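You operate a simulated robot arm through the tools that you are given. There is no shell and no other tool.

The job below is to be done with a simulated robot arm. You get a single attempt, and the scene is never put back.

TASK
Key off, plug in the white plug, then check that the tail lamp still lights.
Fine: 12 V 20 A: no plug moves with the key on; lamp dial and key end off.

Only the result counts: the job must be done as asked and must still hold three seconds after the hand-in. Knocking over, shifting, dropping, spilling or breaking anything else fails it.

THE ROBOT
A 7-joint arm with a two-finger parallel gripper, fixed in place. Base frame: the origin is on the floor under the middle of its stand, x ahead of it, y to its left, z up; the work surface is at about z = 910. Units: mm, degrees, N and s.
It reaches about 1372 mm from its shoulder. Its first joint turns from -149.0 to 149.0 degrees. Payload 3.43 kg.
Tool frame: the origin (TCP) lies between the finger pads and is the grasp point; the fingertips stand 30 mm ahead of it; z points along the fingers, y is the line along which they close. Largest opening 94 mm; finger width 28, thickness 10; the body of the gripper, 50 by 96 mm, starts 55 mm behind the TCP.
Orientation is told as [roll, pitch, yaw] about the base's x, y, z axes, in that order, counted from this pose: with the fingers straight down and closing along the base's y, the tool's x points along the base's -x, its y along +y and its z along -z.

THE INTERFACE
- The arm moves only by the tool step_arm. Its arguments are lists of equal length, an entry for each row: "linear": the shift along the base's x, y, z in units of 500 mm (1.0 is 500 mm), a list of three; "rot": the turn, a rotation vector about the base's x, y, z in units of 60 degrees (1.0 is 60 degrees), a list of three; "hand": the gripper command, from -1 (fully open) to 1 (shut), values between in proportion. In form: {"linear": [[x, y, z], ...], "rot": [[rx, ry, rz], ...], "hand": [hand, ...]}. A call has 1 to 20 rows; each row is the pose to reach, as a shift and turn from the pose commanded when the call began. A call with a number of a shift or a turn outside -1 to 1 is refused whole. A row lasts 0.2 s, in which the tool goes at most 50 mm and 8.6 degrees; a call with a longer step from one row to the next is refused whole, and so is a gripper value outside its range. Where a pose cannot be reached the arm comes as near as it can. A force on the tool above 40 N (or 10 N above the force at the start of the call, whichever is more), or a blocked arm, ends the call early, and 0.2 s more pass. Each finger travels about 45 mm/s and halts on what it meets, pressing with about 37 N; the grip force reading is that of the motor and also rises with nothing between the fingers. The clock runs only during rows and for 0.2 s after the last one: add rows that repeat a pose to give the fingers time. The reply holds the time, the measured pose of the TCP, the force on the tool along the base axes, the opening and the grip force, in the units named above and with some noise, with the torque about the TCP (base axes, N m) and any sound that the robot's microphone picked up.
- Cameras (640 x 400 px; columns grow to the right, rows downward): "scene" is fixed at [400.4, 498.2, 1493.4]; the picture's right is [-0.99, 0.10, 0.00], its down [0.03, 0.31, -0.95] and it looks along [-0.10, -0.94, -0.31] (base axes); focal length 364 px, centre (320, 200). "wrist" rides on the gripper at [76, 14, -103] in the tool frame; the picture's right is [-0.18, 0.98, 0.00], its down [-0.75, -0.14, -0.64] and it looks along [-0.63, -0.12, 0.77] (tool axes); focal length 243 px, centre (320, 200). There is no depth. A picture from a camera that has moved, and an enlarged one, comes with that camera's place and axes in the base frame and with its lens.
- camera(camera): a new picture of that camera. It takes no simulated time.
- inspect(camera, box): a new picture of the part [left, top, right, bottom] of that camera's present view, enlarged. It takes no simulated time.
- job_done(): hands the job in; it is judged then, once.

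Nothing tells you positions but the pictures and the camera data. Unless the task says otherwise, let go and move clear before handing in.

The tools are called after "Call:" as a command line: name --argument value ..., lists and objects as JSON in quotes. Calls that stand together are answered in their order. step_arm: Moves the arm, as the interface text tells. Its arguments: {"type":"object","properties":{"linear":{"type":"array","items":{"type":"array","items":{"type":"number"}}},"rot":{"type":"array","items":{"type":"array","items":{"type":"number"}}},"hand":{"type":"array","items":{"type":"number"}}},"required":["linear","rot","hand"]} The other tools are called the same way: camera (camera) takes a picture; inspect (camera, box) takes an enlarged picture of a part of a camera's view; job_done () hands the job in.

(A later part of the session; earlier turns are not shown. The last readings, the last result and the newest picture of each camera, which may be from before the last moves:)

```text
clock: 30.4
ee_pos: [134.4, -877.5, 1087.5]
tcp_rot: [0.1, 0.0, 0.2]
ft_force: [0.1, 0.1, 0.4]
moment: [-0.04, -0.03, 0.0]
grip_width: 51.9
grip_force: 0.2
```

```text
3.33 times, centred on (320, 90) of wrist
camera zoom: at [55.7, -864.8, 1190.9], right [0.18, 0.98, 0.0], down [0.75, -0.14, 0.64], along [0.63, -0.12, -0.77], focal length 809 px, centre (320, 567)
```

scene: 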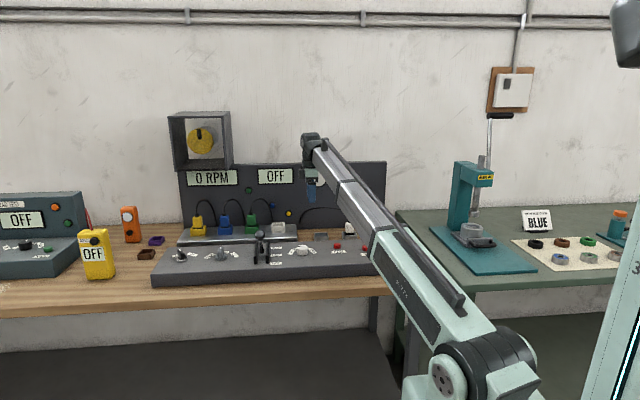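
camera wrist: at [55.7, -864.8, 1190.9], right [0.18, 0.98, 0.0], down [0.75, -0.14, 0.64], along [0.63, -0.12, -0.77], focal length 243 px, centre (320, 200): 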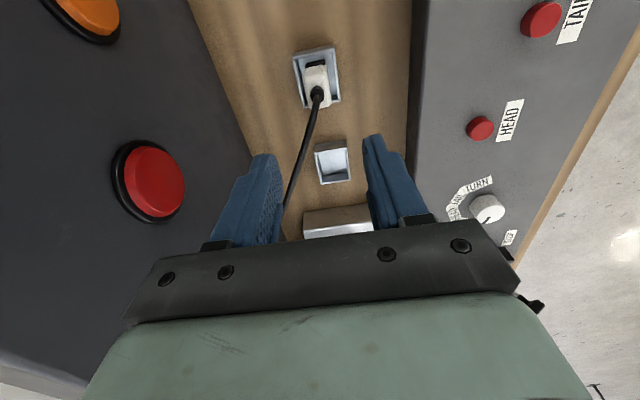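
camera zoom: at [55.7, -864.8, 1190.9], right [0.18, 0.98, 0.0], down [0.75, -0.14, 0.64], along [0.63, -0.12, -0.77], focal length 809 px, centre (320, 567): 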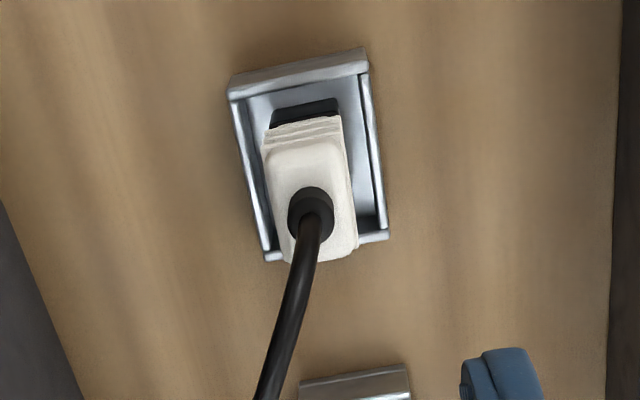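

The plug is at about (129, -881), with a body about 25 mm across y and 38 mm along x, its top at z ≈ 935 and the holder rim at ≈ 885. It's aligned with the socket. I'll descend over it with the fingers straddling it in y, staying high enough to clear the cable.

Call:
step_arm --linear '[[-0.005, -0.003, -0.04], [-0.011, -0.007, -0.08], [-0.011, -0.007, -0.12], [-0.011, -0.007, -0.16], [-0.011, -0.007, -0.175], [-0.011, -0.007, -0.175]]' --rot '[[0, 0, 0], [0, 0, 0], [0, 0, 0], [0, 0, 0], [0, 0, 0], [0, 0, 0]]' --hand '[-0.1, -0.1, -0.1, -0.1, -0.1, -0.1]'

Call:
camera --camera "wrist"

Call:
inspect --camera "scene" --box '[310, 190, 390, 250]'

```text
clock: 31.8
ee_pos: [129.0, -882.2, 999.1]
tcp_rot: [0.0, 0.0, 0.1]
ft_force: [-0.4, 0.0, -0.7]
moment: [0.0, 0.04, 0.01]
grip_width: 51.7
grip_force: 0.1
```

```text
taken
camera wrist: at [51.3, -868.3, 1102.5], right [0.18, 0.98, 0.0], down [0.75, -0.14, 0.64], along [0.63, -0.12, -0.77], focal length 243 px, centre (320, 200)
```

wrist: 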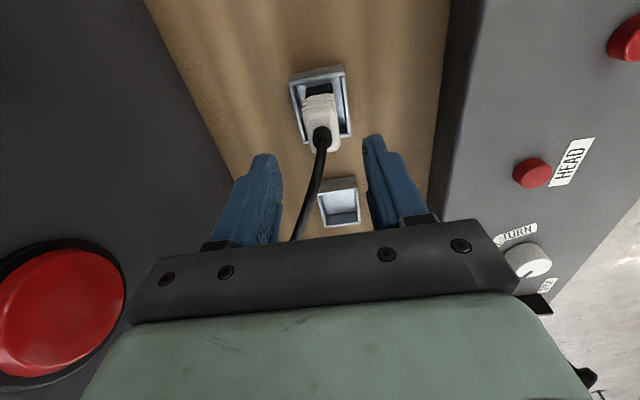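

```text
6.67 times, centred on (350, 220) of scene
camera zoom: at [400.4, 498.2, 1493.4], right [-0.99, 0.1, 0.0], down [0.03, 0.31, -0.95], along [-0.1, -0.94, -0.31], focal length 2427 px, centre (120, 67)
```

zoom: 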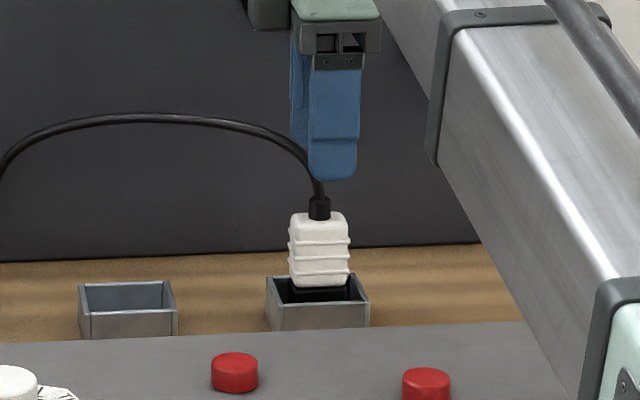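

Alignment looks good (the plug is about 1.5 mm further in +x). I'll descend to grasp height and close.

Call:
step_arm --linear '[[0.0026, 0.0014, -0.03], [0.0026, 0.0014, -0.06], [0.0026, 0.0014, -0.09], [0.0026, 0.0014, -0.11], [0.0026, 0.0014, -0.121], [0.0026, 0.0014, -0.121]]' --rot '[[0, 0, 0], [0, 0, 0], [0, 0, 0], [0, 0, 0], [0, 0, 0], [0, 0, 0]]' --hand '[-0.1, -0.1, -0.1, -0.1, -0.1, -0.1]'

Call:
inspect --camera "wrist" --box '[230, 90, 410, 240]'

Call:
inspect --camera "scene" --box '[310, 190, 390, 250]'

```text
clock: 33.2
ee_pos: [130.0, -881.7, 938.8]
tcp_rot: [0.0, 0.0, 0.1]
ft_force: [-0.5, 0.4, 0.4]
moment: [-0.03, 0.04, -0.02]
grip_width: 51.9
grip_force: 0.1
```

```text
2.67 times, centred on (320, 165) of wrist
camera zoom: at [52.0, -867.6, 1041.9], right [0.18, 0.98, 0.0], down [0.75, -0.14, 0.64], along [0.63, -0.12, -0.77], focal length 647 px, centre (320, 293)
```

zoom: 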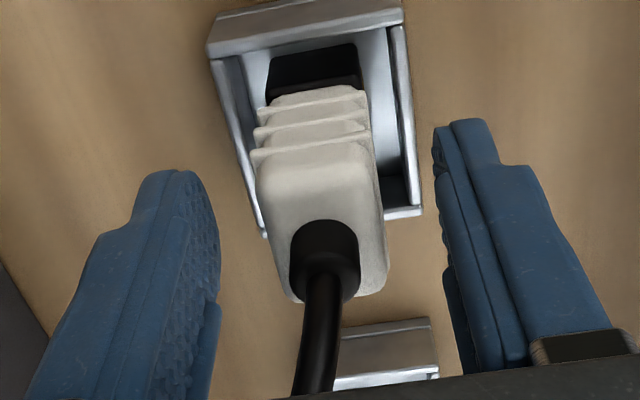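

```text
6.67 times, centred on (350, 220) of scene
camera zoom: at [400.4, 498.2, 1493.4], right [-0.99, 0.1, 0.0], down [0.03, 0.31, -0.95], along [-0.1, -0.94, -0.31], focal length 2427 px, centre (120, 67)
```

zoom: 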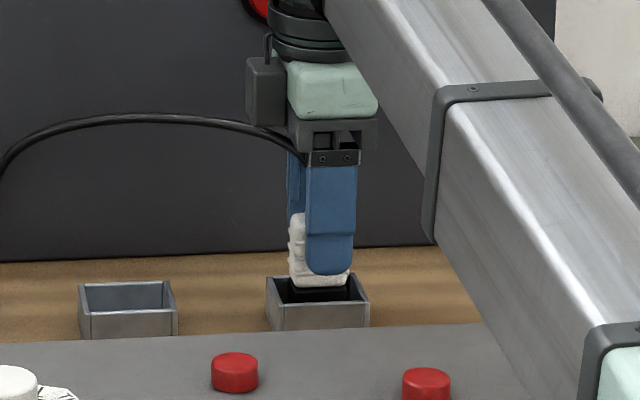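

Good position: the fingers straddle the plug body and clear the cable. Closing now.

Call:
step_arm --linear '[[0, 0, 0], [0, 0, 0], [0, 0, 0], [0, 0, 0], [0, 0, 0], [0, 0, 0]]' --rot '[[0, 0, 0], [0, 0, 0], [0, 0, 0], [0, 0, 0], [0, 0, 0], [0, 0, 0]]' --hand '[0.1, 0.3, 0.5, 0.8, 0.8, 0.8]'

Call:
inspect --camera "wrist" --box '[230, 90, 410, 240]'

Call:
inspect --camera "scene" --box '[310, 190, 390, 250]'

```text
clock: 34.6
ee_pos: [128.3, -880.5, 938.6]
tcp_rot: [-0.1, 0.0, 0.2]
ft_force: [-0.8, 0.5, 0.3]
moment: [0.02, -0.01, 0.0]
grip_width: 22.9
grip_force: 36.4
```

```text
2.67 times, centred on (320, 165) of wrist
camera zoom: at [52.0, -867.6, 1042.0], right [0.18, 0.98, 0.0], down [0.75, -0.14, 0.64], along [0.63, -0.12, -0.77], focal length 647 px, centre (320, 293)
```

zoom: 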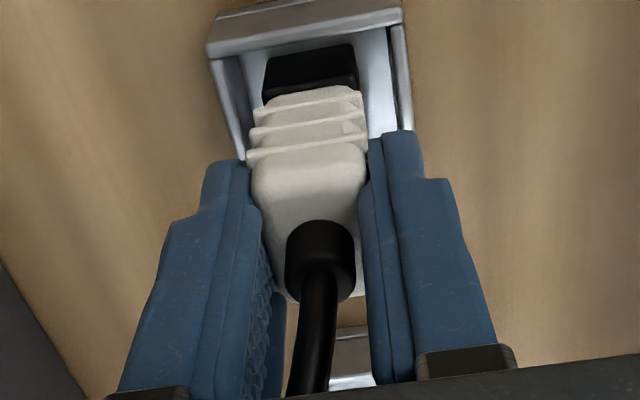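

```text
6.67 times, centred on (350, 220) of scene
camera zoom: at [400.4, 498.2, 1493.4], right [-0.99, 0.1, 0.0], down [0.03, 0.31, -0.95], along [-0.1, -0.94, -0.31], focal length 2427 px, centre (120, 67)
```

zoom: 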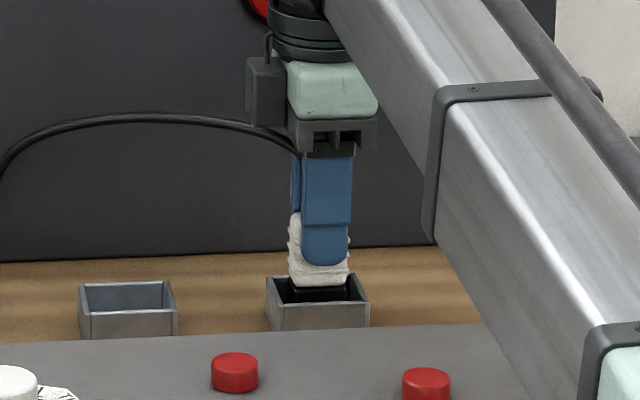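

Firm grip at 22.9 mm. I'll lift straight up slowly out of the holder.

Call:
step_arm --linear '[[0, 0, 0.01], [0, 0, 0.02], [0, 0, 0.035], [0, 0, 0.05], [0, 0, 0.07], [0, 0, 0.09], [0, 0, 0.11], [0, 0, 0.13], [0, 0, 0.15], [0, 0, 0.17], [0, 0, 0.19], [0, 0, 0.19]]' --rot '[[0, 0, 0], [0, 0, 0], [0, 0, 0], [0, 0, 0], [0, 0, 0], [0, 0, 0], [0, 0, 0], [0, 0, 0], [0, 0, 0], [0, 0, 0], [0, 0, 0], [0, 0, 0]]' --hand '[0.8, 0.8, 0.8, 0.8, 0.8, 0.8, 0.8, 0.8, 0.8, 0.8, 0.8, 0.8]'

Call:
camera --camera "wrist"

Call:
inspect --camera "scene" --box '[260, 160, 390, 260]'

```text
clock: 37.2
ee_pos: [129.5, -882.2, 1034.8]
tcp_rot: [0.2, 0.0, 0.2]
ft_force: [1.6, -0.1, -0.3]
moment: [0.03, -0.02, 0.05]
grip_width: 22.8
grip_force: 37.2
```

```text
taken
camera wrist: at [51.9, -868.2, 1137.8], right [0.18, 0.98, 0.0], down [0.75, -0.14, 0.64], along [0.63, -0.12, -0.77], focal length 243 px, centre (320, 200)
```

wrist: 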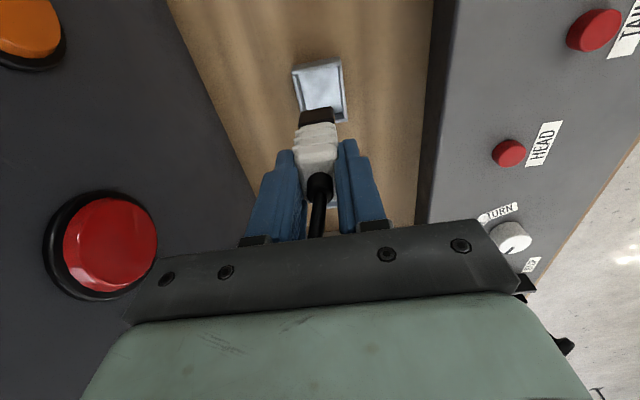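

```text
4.00 times, centred on (325, 210) of scene
camera zoom: at [400.4, 498.2, 1493.4], right [-0.99, 0.1, 0.0], down [0.03, 0.31, -0.95], along [-0.1, -0.94, -0.31], focal length 1456 px, centre (300, 160)
```

zoom: 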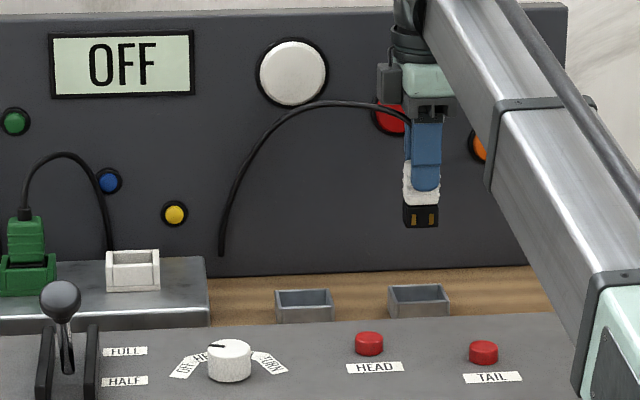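

The plug is free, showing a black connector end with two contacts. I'll take a closer look at it and the grip.

Call:
inspect --camera "scene" --box '[340, 190, 390, 225]'

Call:
inspect --camera "wrist" --box '[250, 50, 390, 240]'

```text
11.43 times, centred on (365, 208) of scene
camera zoom: at [400.4, 498.2, 1493.4], right [-0.99, 0.1, 0.0], down [0.03, 0.31, -0.95], along [-0.1, -0.94, -0.31], focal length 4160 px, centre (-194, 114)
```

zoom: 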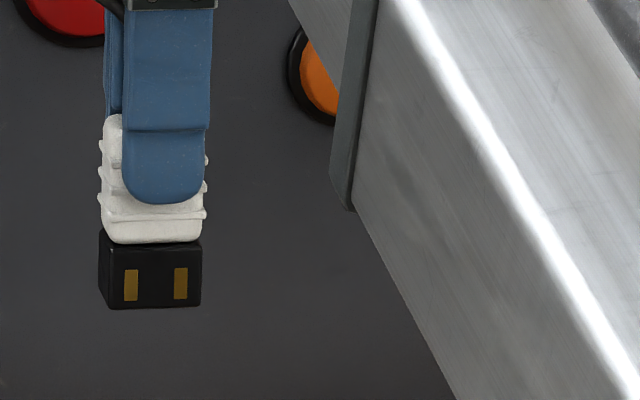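

```text
2.11 times, centred on (320, 145) of wrist
camera zoom: at [51.9, -868.2, 1137.8], right [0.18, 0.98, 0.0], down [0.75, -0.14, 0.64], along [0.63, -0.12, -0.77], focal length 511 px, centre (320, 316)
```

zoom: 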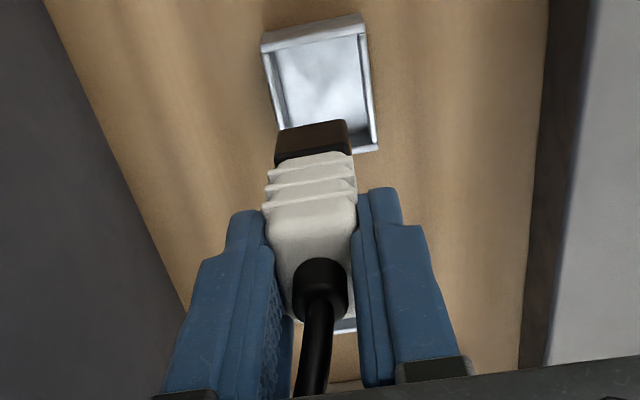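

The connector end is about 34 × 23 mm and 25 mm long; the socket opening is about 40 × 31 mm. I'll carry the plug across to hover over the white socket.

Call:
step_arm --linear '[[0.03, 0, 0.01], [0.08, 0, 0.02], [0.14, 0, 0.02], [0.21, 0, 0.02], [0.28, 0, 0.02], [0.35, 0, 0.02], [0.42, 0, 0.02], [0.48, 0.001, 0.02], [0.54, 0.001, 0.02], [0.575, 0.0016, 0.01], [0.589, 0.0016, 0], [0.589, 0.0016, 0], [0.589, 0.0016, 0]]' --rot '[[0, 0, 0], [0, 0, 0], [0, 0, 0], [0, 0, 0], [0, 0, 0], [0, 0, 0], [0, 0, 0], [0, 0, 0], [0, 0, 0], [0, 0, 0], [0, 0, 0], [0, 0, 0], [0, 0, 0]]' --hand '[0.8, 0.8, 0.8, 0.8, 0.8, 0.8, 0.8, 0.8, 0.8, 0.8, 0.8, 0.8, 0.8]'

Call:
camera --camera "wrist"

Call:
inspect --camera "wrist" --box '[250, 50, 390, 240]'

Call:
inspect --camera "scene" --box '[250, 180, 310, 240]'

```text
clock: 40.0
ee_pos: [424.1, -880.0, 1032.8]
tcp_rot: [0.0, 0.0, 0.1]
ft_force: [0.0, 0.0, -1.2]
moment: [-0.02, 0.01, 0.01]
grip_width: 22.7
grip_force: 36.9
```

```text
taken
camera wrist: at [346.1, -867.4, 1136.4], right [0.18, 0.98, 0.0], down [0.75, -0.14, 0.64], along [0.63, -0.12, -0.77], focal length 243 px, centre (320, 200)
```

wrist: 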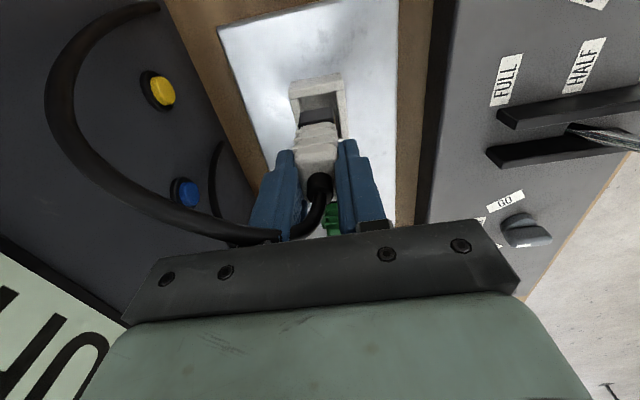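

```text
2.11 times, centred on (320, 145) of wrist
camera zoom: at [346.1, -867.4, 1136.4], right [0.18, 0.98, 0.0], down [0.75, -0.14, 0.64], along [0.63, -0.12, -0.77], focal length 511 px, centre (320, 316)
```

zoom: 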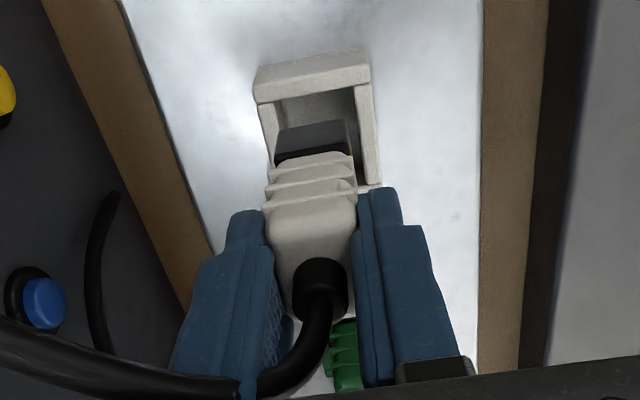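

```text
6.67 times, centred on (280, 210) of scene
camera zoom: at [400.4, 498.2, 1493.4], right [-0.99, 0.1, 0.0], down [0.03, 0.31, -0.95], along [-0.1, -0.94, -0.31], focal length 2427 px, centre (587, 133)
```

zoom: 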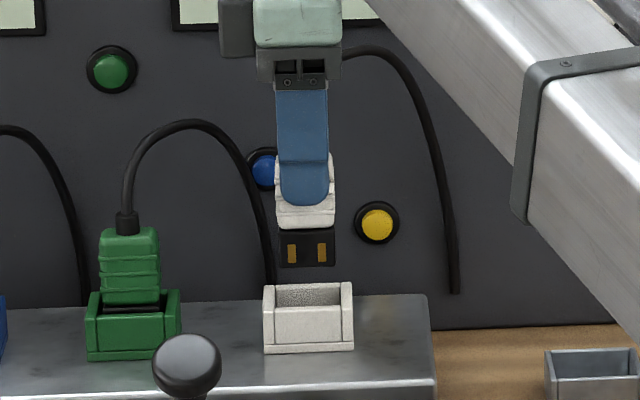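

Call:
inspect --camera "wrist" --box '[275, 60, 365, 150]'

Call:
inspect --camera "scene" --box '[265, 205, 301, 235]'

```text
4.44 times, centred on (320, 105) of wrist
camera zoom: at [346.1, -867.4, 1136.4], right [0.18, 0.98, 0.0], down [0.75, -0.14, 0.64], along [0.63, -0.12, -0.77], focal length 1078 px, centre (320, 622)
```

zoom: 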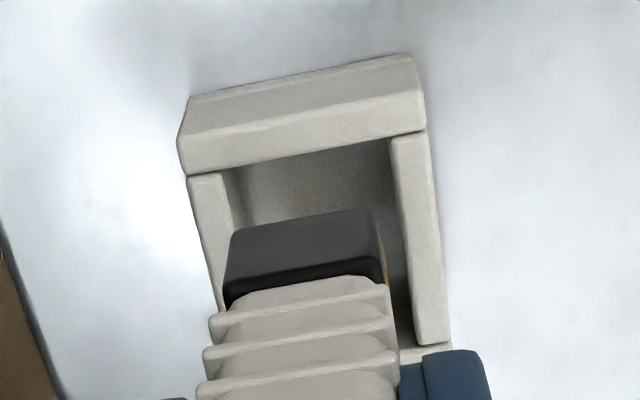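

```text
13.33 times, centred on (283, 220) of scene
camera zoom: at [400.4, 498.2, 1493.4], right [-0.99, 0.1, 0.0], down [0.03, 0.31, -0.95], along [-0.1, -0.94, -0.31], focal length 4853 px, centre (813, -67)
```

zoom: 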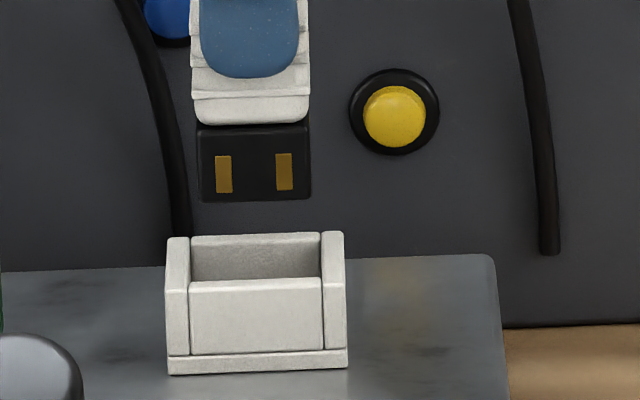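

Alignment within about 1 mm in both directions; I'll nudge y by +1 mm and lower the plug into the socket in small steps.

Call:
step_arm --linear '[[0, 0.002, -0.01], [0, 0.002, -0.02], [0, 0.002, -0.03], [0, 0.002, -0.04], [0, 0.002, -0.048], [0, 0.002, -0.056], [0, 0.002, -0.063], [0, 0.002, -0.07], [0, 0.002, -0.07]]' --rot '[[0, 0, 0], [0, 0, 0], [0, 0, 0], [0, 0, 0], [0, 0, 0], [0, 0, 0], [0, 0, 0], [0, 0, 0], [0, 0, 0]]' --hand '[0.8, 0.8, 0.8, 0.8, 0.8, 0.8, 0.8, 0.8, 0.8]'

Call:
inspect --camera "wrist" --box '[275, 60, 365, 150]'

Call:
inspect --camera "scene" --box '[265, 205, 301, 235]'

```text
clock: 42.0
ee_pos: [423.7, -878.4, 998.0]
tcp_rot: [0.0, 0.0, 0.1]
ft_force: [-0.2, 0.7, -0.4]
moment: [0.01, 0.03, 0.03]
grip_width: 22.8
grip_force: 37.5
```

```text
4.44 times, centred on (320, 105) of wrist
camera zoom: at [346.9, -866.0, 1101.4], right [0.18, 0.98, 0.0], down [0.75, -0.14, 0.64], along [0.63, -0.12, -0.77], focal length 1078 px, centre (320, 622)
```

zoom: 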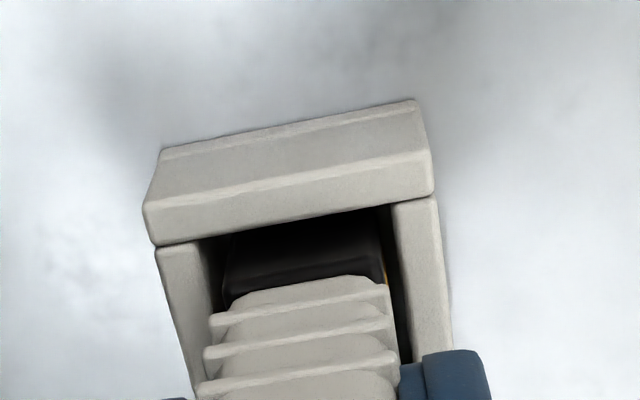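

```text
13.33 times, centred on (283, 220) of scene
camera zoom: at [400.4, 498.2, 1493.4], right [-0.99, 0.1, 0.0], down [0.03, 0.31, -0.95], along [-0.1, -0.94, -0.31], focal length 4853 px, centre (813, -67)
```

zoom: 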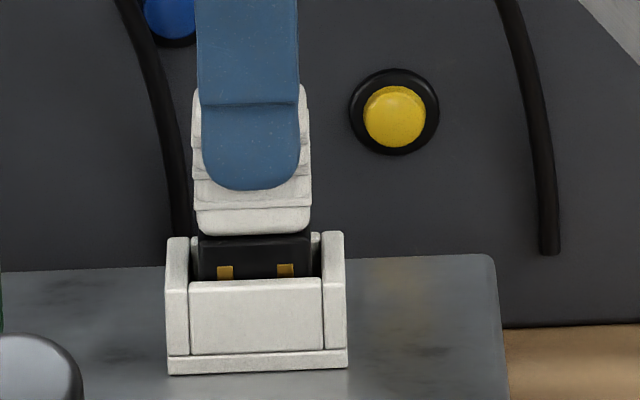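

The connector is entering the socket freely. Lowering further in 2 mm steps until it seats.

Call:
step_arm --linear '[[0, 0, -0.004], [0, 0, -0.008], [0, 0, -0.012], [0, 0, -0.016], [0, 0, -0.02], [0, 0, -0.022], [0, 0, -0.022]]' --rot '[[0, 0, 0], [0, 0, 0], [0, 0, 0], [0, 0, 0], [0, 0, 0], [0, 0, 0], [0, 0, 0]]' --hand '[0.8, 0.8, 0.8, 0.8, 0.8, 0.8, 0.8]'

Call:
inspect --camera "scene" --box '[240, 200, 300, 240]'

```text
clock: 43.6
ee_pos: [424.9, -878.6, 988.4]
tcp_rot: [0.0, -0.1, 0.1]
ft_force: [-0.2, -1.1, 11.3]
moment: [-0.09, -0.04, 0.01]
grip_width: 23.1
grip_force: 36.7
```

```text
10.00 times, centred on (270, 220) of scene
camera zoom: at [400.4, 498.2, 1493.4], right [-0.99, 0.1, 0.0], down [0.03, 0.31, -0.95], along [-0.1, -0.94, -0.31], focal length 3640 px, centre (820, 0)
```

zoom: 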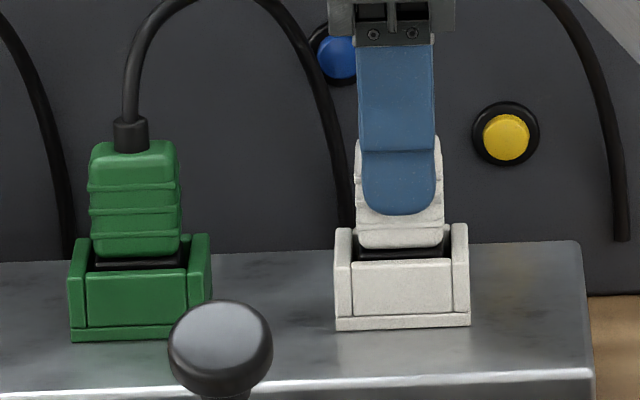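

It's touching (about 11 N) and looks nearly level with the seated green plug. I'll press slightly more to make sure it seats.

Call:
step_arm --linear '[[0, 0, -0.002], [0, 0, -0.004], [0, 0, -0.006], [0, 0, -0.006]]' --rot '[[0, 0, 0], [0, 0, 0], [0, 0, 0], [0, 0, 0]]' --hand '[0.8, 0.8, 0.8, 0.8]'

Call:
inspect --camera "scene" --box '[240, 200, 300, 240]'

```text
clock: 44.4
ee_pos: [425.3, -878.6, 989.3]
tcp_rot: [-0.1, -0.1, 0.1]
ft_force: [-0.7, 2.5, 11.4]
moment: [0.24, 0.08, 0.0]
grip_width: 22.8
grip_force: 37.3
stopped in row 3: the force on the tool passed its limit at 42 N (the readings are from after the stop); the commanded pose is now the measured one
```

```text
10.00 times, centred on (270, 220) of scene
camera zoom: at [400.4, 498.2, 1493.4], right [-0.99, 0.1, 0.0], down [0.03, 0.31, -0.95], along [-0.1, -0.94, -0.31], focal length 3640 px, centre (820, 0)
```

zoom: 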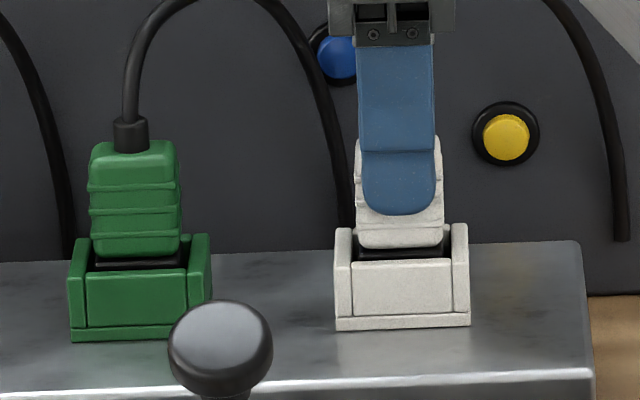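

The plug has bottomed out at the same depth as the green one. Releasing and lifting straight up.

Call:
step_arm --linear '[[0, 0, 0], [0, 0, 0], [0, 0, 0], [0, 0, 0], [0, 0, 0]]' --rot '[[0, 0, 0], [0, 0, 0], [0, 0, 0], [0, 0, 0], [0, 0, 0]]' --hand '[0.5, 0.2, -0.1, -0.1, -0.1]'

Call:
inspect --camera "scene" --box '[240, 180, 310, 240]'

Call:
camera --camera "wrist"

```text
clock: 45.6
ee_pos: [426.0, -880.1, 987.2]
tcp_rot: [-0.1, -0.1, 0.1]
ft_force: [-0.1, -0.8, -0.6]
moment: [0.0, -0.07, -0.02]
grip_width: 51.7
grip_force: 0.0
```

```text
6.67 times, centred on (275, 210) of scene
camera zoom: at [400.4, 498.2, 1493.4], right [-0.99, 0.1, 0.0], down [0.03, 0.31, -0.95], along [-0.1, -0.94, -0.31], focal length 2427 px, centre (620, 133)
```

zoom: 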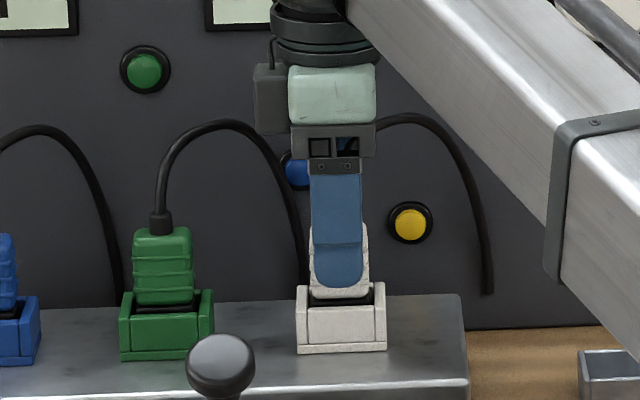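

```text
taken
camera wrist: at [347.2, -865.8, 1090.4], right [0.18, 0.98, 0.0], down [0.75, -0.14, 0.64], along [0.63, -0.12, -0.77], focal length 243 px, centre (320, 200)
```

wrist: 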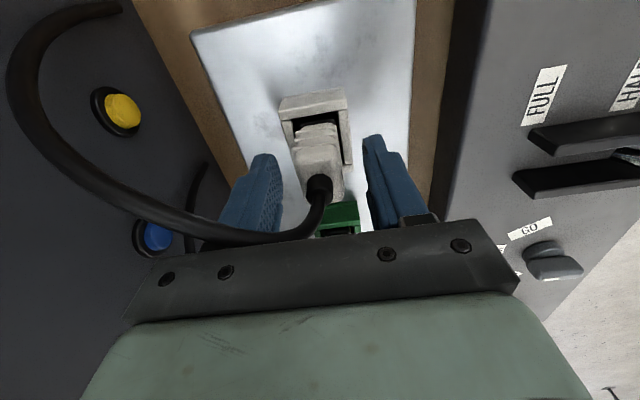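

Call:
step_arm --linear '[[0, 0, 0.01], [0, 0, 0.03], [0, 0, 0.05], [0, 0, 0.08], [0, 0, 0.11], [0, 0, 0.15], [0, 0, 0.2], [0, 0, 0.2]]' --rot '[[0, 0, 0], [0, 0, 0], [0, 0, 0], [0, 0, 0], [0, 0, 0], [0, 0, 0], [0, 0, 0], [0, 0, 0]]' --hand '[-0.1, -0.1, -0.1, -0.1, -0.1, -0.1, -0.1, -0.1]'

Call:
inspect --camera "scene" --box '[240, 180, 310, 240]'

Call:
camera --camera "wrist"

```text
clock: 47.4
ee_pos: [424.6, -878.5, 1085.5]
tcp_rot: [-0.1, -0.1, 0.1]
ft_force: [0.4, 0.2, 0.3]
moment: [0.02, 0.0, -0.03]
grip_width: 51.5
grip_force: 0.0
```

```text
6.67 times, centred on (275, 210) of scene
camera zoom: at [400.4, 498.2, 1493.4], right [-0.99, 0.1, 0.0], down [0.03, 0.31, -0.95], along [-0.1, -0.94, -0.31], focal length 2427 px, centre (620, 133)
```

zoom: 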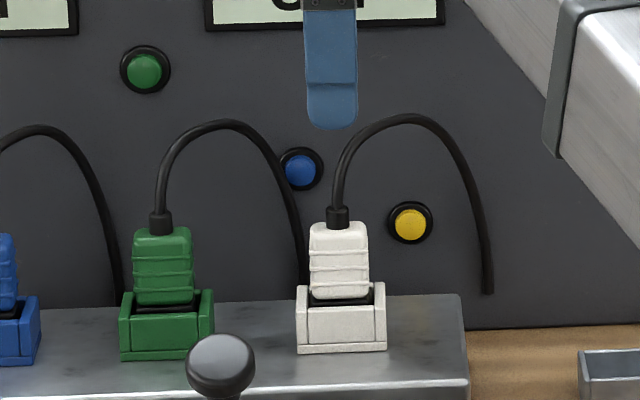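

```text
taken
camera wrist: at [346.9, -864.8, 1189.0], right [0.18, 0.98, 0.0], down [0.75, -0.14, 0.64], along [0.63, -0.12, -0.77], focal length 243 px, centre (320, 200)
```

wrist: 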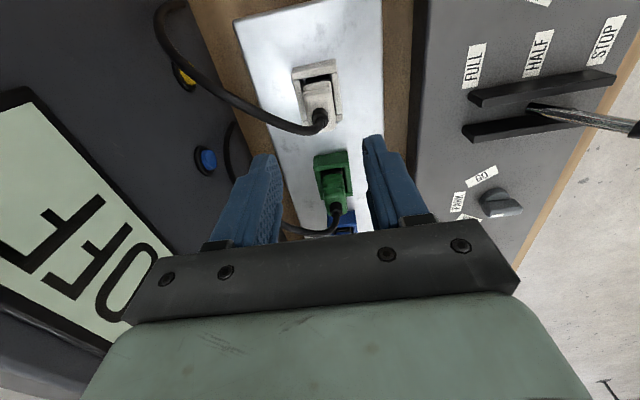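

The white plug now sits exactly like the green one and its cable is free. Next I'll switch the key ON for the lamp check, moving first in +y (clear of the wall box) and then across to the key.

Call:
step_arm --linear '[[0.02, 0.04, 0.03], [0.05, 0.09, 0.06], [0.08, 0.14, 0.07], [0.11, 0.19, 0.07], [0.14, 0.24, 0.07], [0.17, 0.29, 0.07], [0.2, 0.34, 0.07], [0.24, 0.39, 0.07], [0.27, 0.436, 0.07], [0.27, 0.436, 0.07]]' --rot '[[0, 0, 0.1], [0, 0, 0.2], [0, 0, 0.3], [0, 0, 0.4], [0, 0, 0.5], [0, 0, 0.6], [0, 0, 0.7], [0, 0, 0.85], [0, 0, 0.98], [0, 0, 0.98]]' --hand '[-0.1, -0.1, -0.1, -0.1, -0.1, -0.1, -0.1, -0.1, -0.1, -0.1]'

Call:
step_arm --linear '[[0.06, 0, 0], [0.12, 0, -0.01], [0.18, 0, -0.02], [0.24, 0, -0.03], [0.3, 0, -0.04], [0.35, 0, -0.05], [0.378, 0, -0.06], [0.378, 0, -0.06]]' --rot '[[0, 0, 0.13], [0, 0, 0.26], [0, 0, 0.39], [0, 0, 0.52], [0, 0, 0.65], [0, 0, 0.78], [0, 0, 0.91], [0, 0, 0.91]]' --hand '[-0.1, -0.1, -0.1, -0.1, -0.1, -0.1, -0.1, -0.1]'

Call:
camera --camera "wrist"

Call:
camera --camera "scene"

```text
refused: row 8 steps farther than a row can; nothing moved
```

```text
clock: 48.6
ee_pos: [560.4, -880.7, 1070.1]
tcp_rot: [0.1, 0.4, 37.8]
ft_force: [-18.4, -0.8, 8.1]
moment: [0.0, -2.19, -0.51]
grip_width: 51.7
grip_force: 0.0
stopped in row 6: the force on the tool passed its limit at 62 N (the readings are from after the stop); the commanded pose is now the measured one
```

```text
taken
camera wrist: at [490.4, -917.4, 1173.5], right [-0.46, 0.89, 0.0], down [0.69, 0.35, 0.64], along [0.57, 0.29, -0.77], focal length 243 px, centre (320, 200)
```

wrist: 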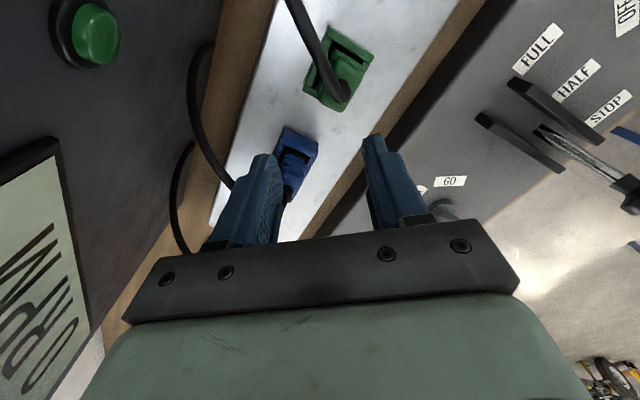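

```text
taken
```

scene: 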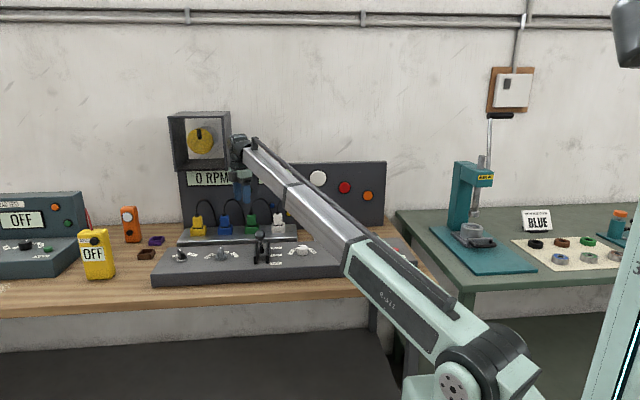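

The first call was refused and the second then ran from the wrong start, so the arm bumped something near the wall box and stopped. I'll check for damage before backing off the way I came.

Call:
inspect --camera "scene" --box '[150, 90, 310, 250]'

Call:
inspect --camera "wrist" --box '[160, 0, 420, 240]'

```text
2.50 times, centred on (230, 170) of scene
camera zoom: at [400.4, 498.2, 1493.4], right [-0.99, 0.1, 0.0], down [0.03, 0.31, -0.95], along [-0.1, -0.94, -0.31], focal length 910 px, centre (545, 275)
```

zoom: 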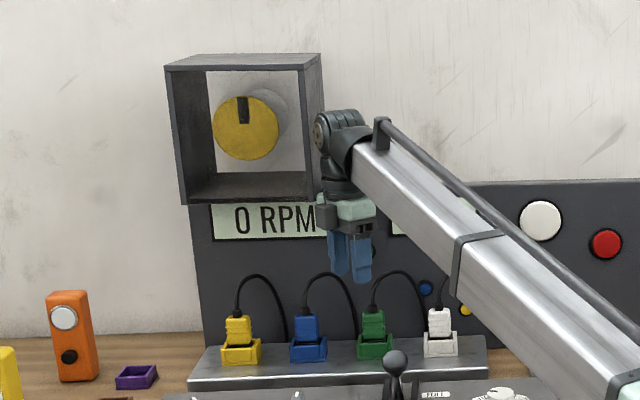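

```text
1.67 times, centred on (290, 120) of wrist
camera zoom: at [490.4, -917.4, 1173.5], right [-0.46, 0.89, 0.0], down [0.69, 0.35, 0.64], along [0.57, 0.29, -0.77], focal length 404 px, centre (370, 333)
```

zoom: 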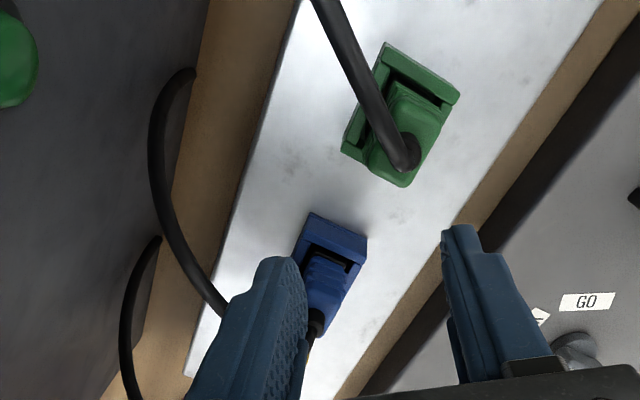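

Only the arm's wrist touched the side of the fixed wall box. The box, dial and plugs all look unchanged. I'm backing straight off in -x, then moving out in +y, and checking each call on its own.

Call:
step_arm --linear '[[-0.02, 0, 0], [-0.06, 0, 0], [-0.1, 0, 0], [-0.14, 0.02, 0], [-0.14, 0.08, 0.02], [-0.14, 0.16, 0.04], [-0.14, 0.24, 0.06], [-0.14, 0.32, 0.08], [-0.14, 0.4, 0.09], [-0.14, 0.44, 0.09], [-0.14, 0.44, 0.09]]' --rot '[[0, 0, 0], [0, 0, 0], [0, 0, 0], [0, 0, 0], [0, 0, 0], [0, 0, 0], [0, 0, 0], [0, 0, 0], [0, 0, 0], [0, 0, 0], [0, 0, 0]]' --hand '[-0.1, -0.1, -0.1, -0.1, -0.1, -0.1, -0.1, -0.1, -0.1, -0.1, -0.1]'

```text
clock: 51.0
ee_pos: [493.4, -659.8, 1115.0]
tcp_rot: [0.2, 0.3, 38.0]
ft_force: [0.0, 0.1, -0.4]
moment: [-0.01, 0.0, 0.0]
grip_width: 51.8
grip_force: 0.1
```

Call:
inspect --camera "scene" --box '[150, 90, 310, 250]'

Call:
camera --camera "scene"

```text
2.50 times, centred on (230, 170) of scene
camera zoom: at [400.4, 498.2, 1493.4], right [-0.99, 0.1, 0.0], down [0.03, 0.31, -0.95], along [-0.1, -0.94, -0.31], focal length 910 px, centre (545, 275)
```

zoom: 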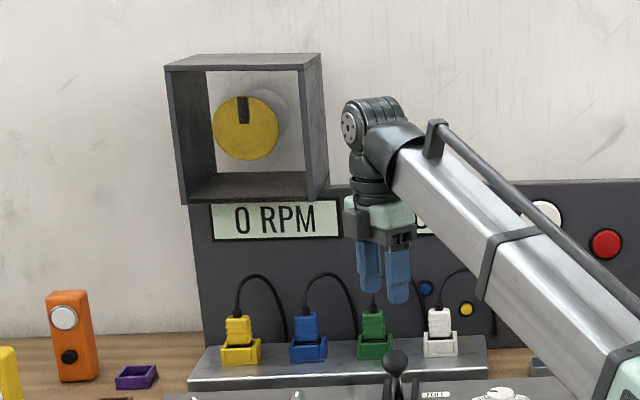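

```text
taken
```

scene: 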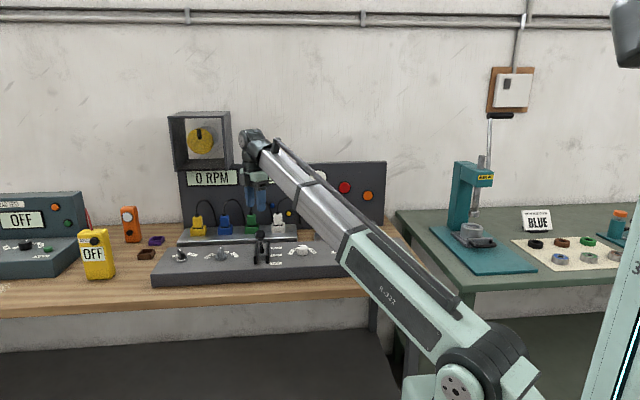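

All unchanged. Now on to the key, turning the gripper toward 113.5°.

Call:
step_arm --linear '[[0.05, 0, 0], [0.1, 0, 0], [0.16, 0, 0], [0.22, 0, 0], [0.28, 0, 0], [0.34, 0, 0], [0.4, 0, 0], [0.44, 0, 0], [0.44, 0, 0]]' --rot '[[0, 0, 0.12], [0, 0, 0.24], [0, 0, 0.36], [0, 0, 0.48], [0, 0, 0.6], [0, 0, 0.72], [0, 0, 0.84], [0, 0, 0.96], [0, 0, 0.96]]' --hand '[-0.1, -0.1, -0.1, -0.1, -0.1, -0.1, -0.1, -0.1, -0.1]'

```text
clock: 53.0
ee_pos: [715.7, -662.5, 1112.9]
tcp_rot: [0.2, 0.3, 95.7]
ft_force: [0.5, -0.5, 0.5]
moment: [-0.02, -0.03, -0.03]
grip_width: 51.9
grip_force: 0.1
```

Call:
step_arm --linear '[[0.03, 0.002, -0.03], [0.06, 0.005, -0.07], [0.069, 0.006, -0.12], [0.069, 0.006, -0.17], [0.069, 0.006, -0.206], [0.069, 0.006, -0.206]]' --rot '[[0, -0.001, 0.1], [-0.001, -0.002, 0.2], [-0.002, -0.004, 0.297], [-0.003, -0.005, 0.297], [-0.003, -0.005, 0.297], [-0.003, -0.005, 0.297]]' --hand '[-0.1, -0.1, -0.1, -0.1, -0.1, -0.1]'

Call:
inspect --camera "wrist" --box '[230, 60, 410, 240]'

```text
clock: 54.4
ee_pos: [748.9, -657.6, 1009.4]
tcp_rot: [0.1, 0.6, 113.3]
ft_force: [-0.6, -0.7, 0.1]
moment: [0.01, -0.02, 0.01]
grip_width: 51.7
grip_force: 0.1
```

```text
2.22 times, centred on (320, 150) of wrist
camera zoom: at [763.4, -733.6, 1113.8], right [-0.98, -0.22, 0.0], down [-0.17, 0.75, 0.63], along [-0.14, 0.62, -0.77], focal length 539 px, centre (320, 311)
```

zoom: 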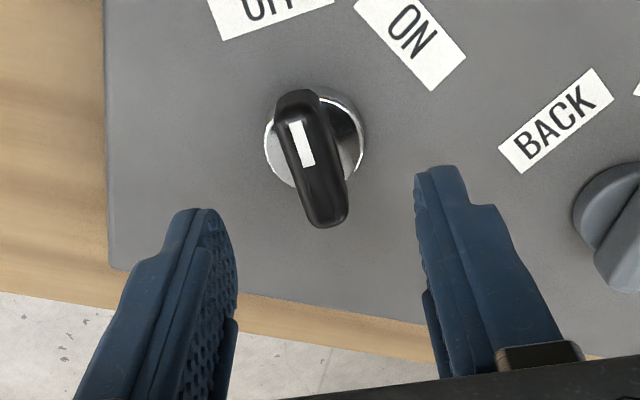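

The key sits about 6° further round than my current gripper yaw (it settled into its OFF detent). I'll align to 120°, descend and grip.

Call:
step_arm --linear '[[0.002, -0.001, -0.02], [0.004, -0.002, -0.04], [0.004, -0.002, -0.06], [0.004, -0.002, -0.08], [0.004, -0.002, -0.09], [0.004, -0.002, -0.09]]' --rot '[[0.004, 0.002, 0.05], [0.009, 0.004, 0.103], [0.009, 0.004, 0.103], [0.009, 0.004, 0.103], [0.009, 0.004, 0.103], [0.009, 0.004, 0.103]]' --hand '[-0.1, -0.1, -0.1, -0.1, -0.1, -0.1]'

Call:
inspect --camera "wrist" --box '[230, 100, 430, 240]'

```text
clock: 55.8
ee_pos: [749.5, -657.8, 965.8]
tcp_rot: [-0.1, 0.0, 119.7]
ft_force: [0.1, 0.7, -0.2]
moment: [0.0, 0.0, 0.0]
grip_width: 51.6
grip_force: 0.0
```

```text
2.86 times, centred on (330, 170) of wrist
camera zoom: at [774.3, -733.1, 1068.2], right [-0.95, -0.33, 0.0], down [-0.25, 0.72, 0.64], along [-0.21, 0.61, -0.77], focal length 693 px, centre (291, 286)
```

zoom: 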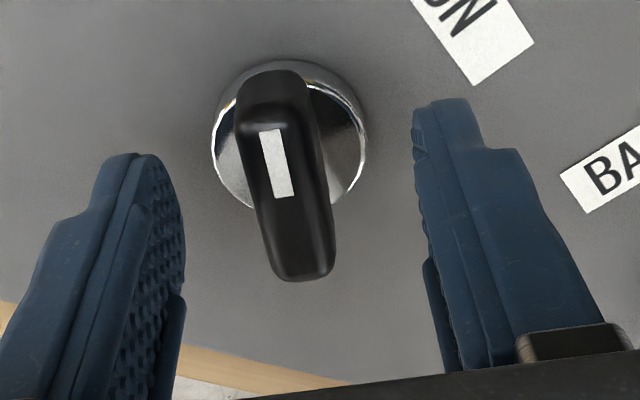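

Call:
step_arm --linear '[[0.0016, 0.001, -0.008], [0.0016, 0.001, -0.016], [0.0016, 0.001, -0.016], [0.0016, 0.001, -0.016], [0.0016, 0.001, -0.016], [0.0016, 0.001, -0.016], [0.0016, 0.001, -0.016], [0.0016, 0.001, -0.016]]' --rot '[[0, 0, 0], [0, 0, 0], [0, 0, 0], [0, 0, 0], [0, 0, 0], [0, 0, 0], [0, 0, 0], [0, 0, 0]]' --hand '[-0.1, -0.1, 0.2, 0.4, 0.6, 0.8, 0.8, 0.8]'

```text
clock: 57.6
ee_pos: [751.3, -658.5, 957.6]
tcp_rot: [-0.1, -0.1, 119.6]
ft_force: [3.0, 1.8, 0.2]
moment: [-0.15, 0.02, -0.02]
grip_width: 15.8
grip_force: 45.0
```

Well centred this time. Turning the key clockwise to ON, following its pivot.

Call:
step_arm --linear '[[-0.0005, 0, 0], [-0.001, -0.0003, 0], [-0.0018, -0.0006, 0], [-0.0024, -0.0008, 0], [-0.003, -0.0008, 0], [-0.0036, -0.0008, 0], [-0.0042, -0.0006, 0], [-0.0048, -0.0004, 0], [-0.0055, -0.0002, 0], [-0.006, 0, 0], [-0.006, 0, 0]]' --rot '[[0, 0, -0.1], [0, 0, -0.2], [0, 0, -0.3], [0, 0, -0.4], [0, 0, -0.5], [0, 0, -0.6], [0, 0, -0.7], [0, 0, -0.8], [0, 0, -0.9], [0, 0, -0.98], [0, 0, -0.98]]' --hand '[0.8, 0.8, 0.8, 0.8, 0.8, 0.8, 0.8, 0.8, 0.8, 0.8, 0.8]'

Call:
camera --camera "scene"

Call:
inspect --camera "wrist" --box '[230, 100, 430, 240]'

```text
clock: 60.0
ee_pos: [748.8, -658.0, 957.3]
tcp_rot: [-0.1, 0.0, 60.6]
ft_force: [11.6, 7.7, 9.1]
moment: [-0.13, 0.19, -0.04]
grip_width: 15.9
grip_force: 44.8
```

```text
taken
```

scene: 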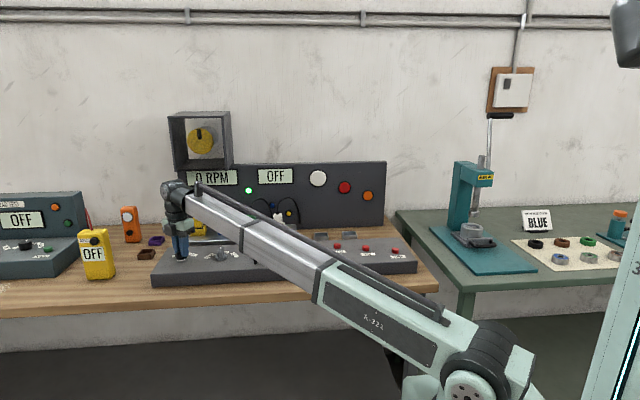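

```text
2.86 times, centred on (330, 170) of wrist
camera zoom: at [696.9, -718.2, 1060.6], right [-0.77, 0.64, 0.0], down [0.49, 0.59, 0.64], along [0.41, 0.49, -0.77], focal length 693 px, centre (291, 286)
```

zoom: 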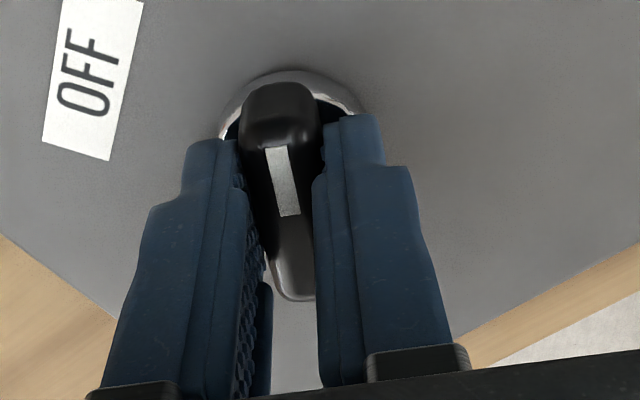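

Green power lamp is on. Releasing the key and rising, then I'll go to the lamp dial.

Call:
step_arm --linear '[[0, 0, 0], [0, 0, 0], [0, 0, 0], [0, 0, 0], [0, 0, 0.04], [0, 0, 0.1], [0, 0, 0.17], [0, 0, 0.24], [0, 0, 0.3], [0, 0, 0.3]]' --rot '[[0, 0, 0], [0, 0, 0], [0, 0, 0], [0, 0, 0], [0, 0, 0], [0, 0, 0], [0, 0, 0], [0, 0, 0], [0, 0, 0], [0, 0, 0]]' --hand '[0.5, 0.2, -0.1, -0.1, -0.1, -0.1, -0.1, -0.1, -0.1, -0.1]'

Call:
camera --camera "wrist"

Call:
inspect --camera "scene" --box '[150, 150, 400, 300]'

```text
clock: 62.2
ee_pos: [749.3, -657.8, 1105.7]
tcp_rot: [-0.1, 0.0, 60.8]
ft_force: [-0.7, -0.8, 0.4]
moment: [-0.02, -0.01, 0.0]
grip_width: 51.6
grip_force: 0.1
```

```text
taken
camera wrist: at [697.6, -718.6, 1209.1], right [-0.77, 0.64, 0.0], down [0.49, 0.59, 0.64], along [0.41, 0.49, -0.77], focal length 243 px, centre (320, 200)
```

wrist: 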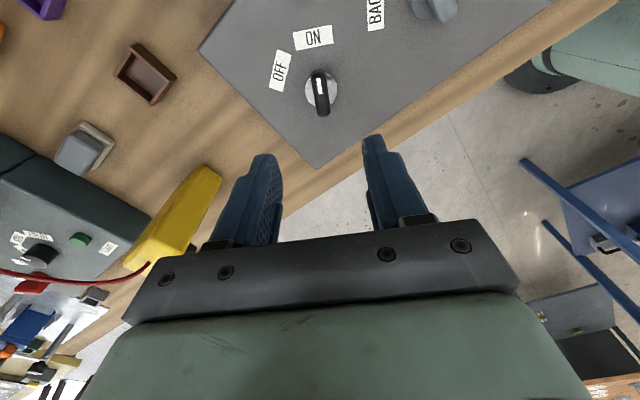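

```text
2.56 times, centred on (275, 225) of scene
camera zoom: at [400.4, 498.2, 1493.4], right [-0.99, 0.1, 0.0], down [0.03, 0.31, -0.95], along [-0.1, -0.94, -0.31], focal length 932 px, centre (435, 136)
```

zoom: 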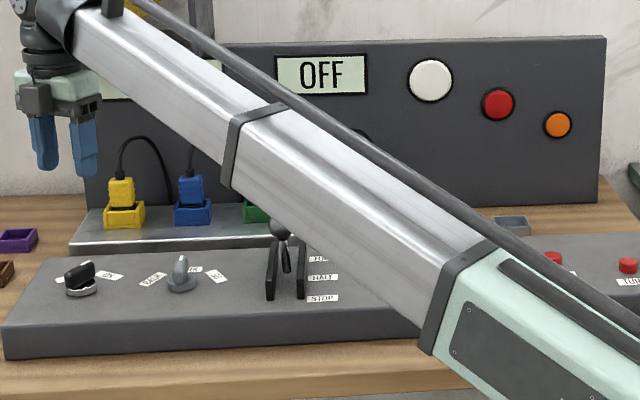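

Key is ON. Moving above the lamp dial.

Call:
step_arm --linear '[[-0.05, 0, 0], [-0.13, 0, 0], [-0.21, 0, 0], [-0.29, 0, 0], [-0.37, 0, 0], [-0.45, 0, 0], [-0.53, 0, 0], [-0.61, 0, 0], [-0.69, -0.01, 0], [-0.77, -0.02, 0], [-0.832, -0.028, 0], [-0.832, -0.028, 0]]' --rot '[[0, 0, 0], [0, 0, 0], [0, 0, 0], [0, 0, 0], [0, 0, 0], [0, 0, 0], [0, 0, 0], [0, 0, 0], [0, 0, 0], [0, 0, 0], [0, 0, 0], [0, 0, 0]]' --hand '[-0.1, -0.1, -0.1, -0.1, -0.1, -0.2, -0.3, -0.3, -0.3, -0.3, -0.3, -0.3]'

Call:
camera --camera "wrist"

Call:
inspect --camera "wrist" --box '[230, 10, 410, 150]'

Call:
camera --camera "scene"

```text
clock: 64.8
ee_pos: [334.0, -672.3, 1107.0]
tcp_rot: [-0.1, -0.1, 60.8]
ft_force: [0.2, -0.7, -0.2]
moment: [-0.03, -0.02, -0.02]
grip_width: 61.0
grip_force: 0.0
```

```text
taken
camera wrist: at [281.6, -732.6, 1210.5], right [-0.77, 0.64, 0.0], down [0.49, 0.59, 0.64], along [0.41, 0.49, -0.77], focal length 243 px, centre (320, 200)
```

wrist: 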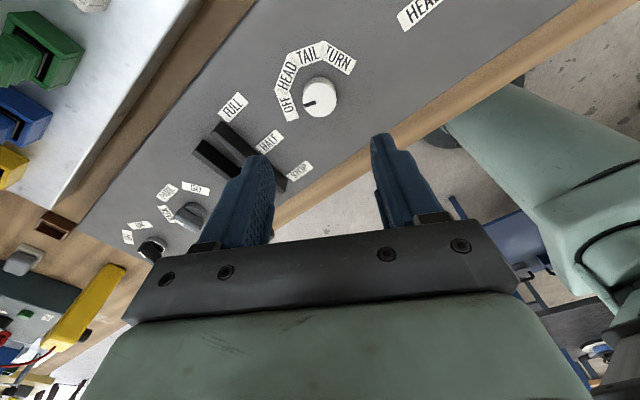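

```text
2.86 times, centred on (320, 80) of wrist
camera zoom: at [281.6, -732.6, 1210.5], right [-0.77, 0.64, 0.0], down [0.49, 0.59, 0.64], along [0.41, 0.49, -0.77], focal length 693 px, centre (320, 543)
```

zoom: 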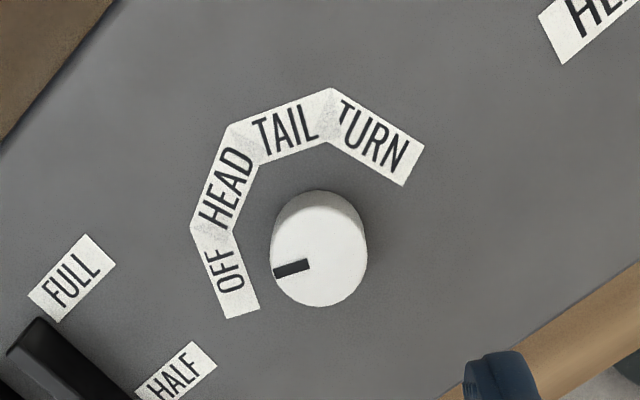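

```text
taken
```

scene: 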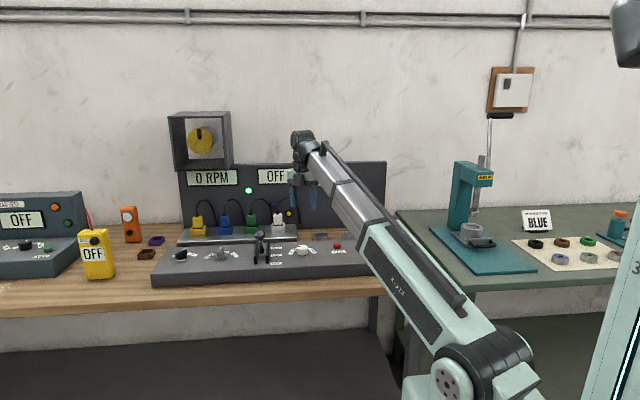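

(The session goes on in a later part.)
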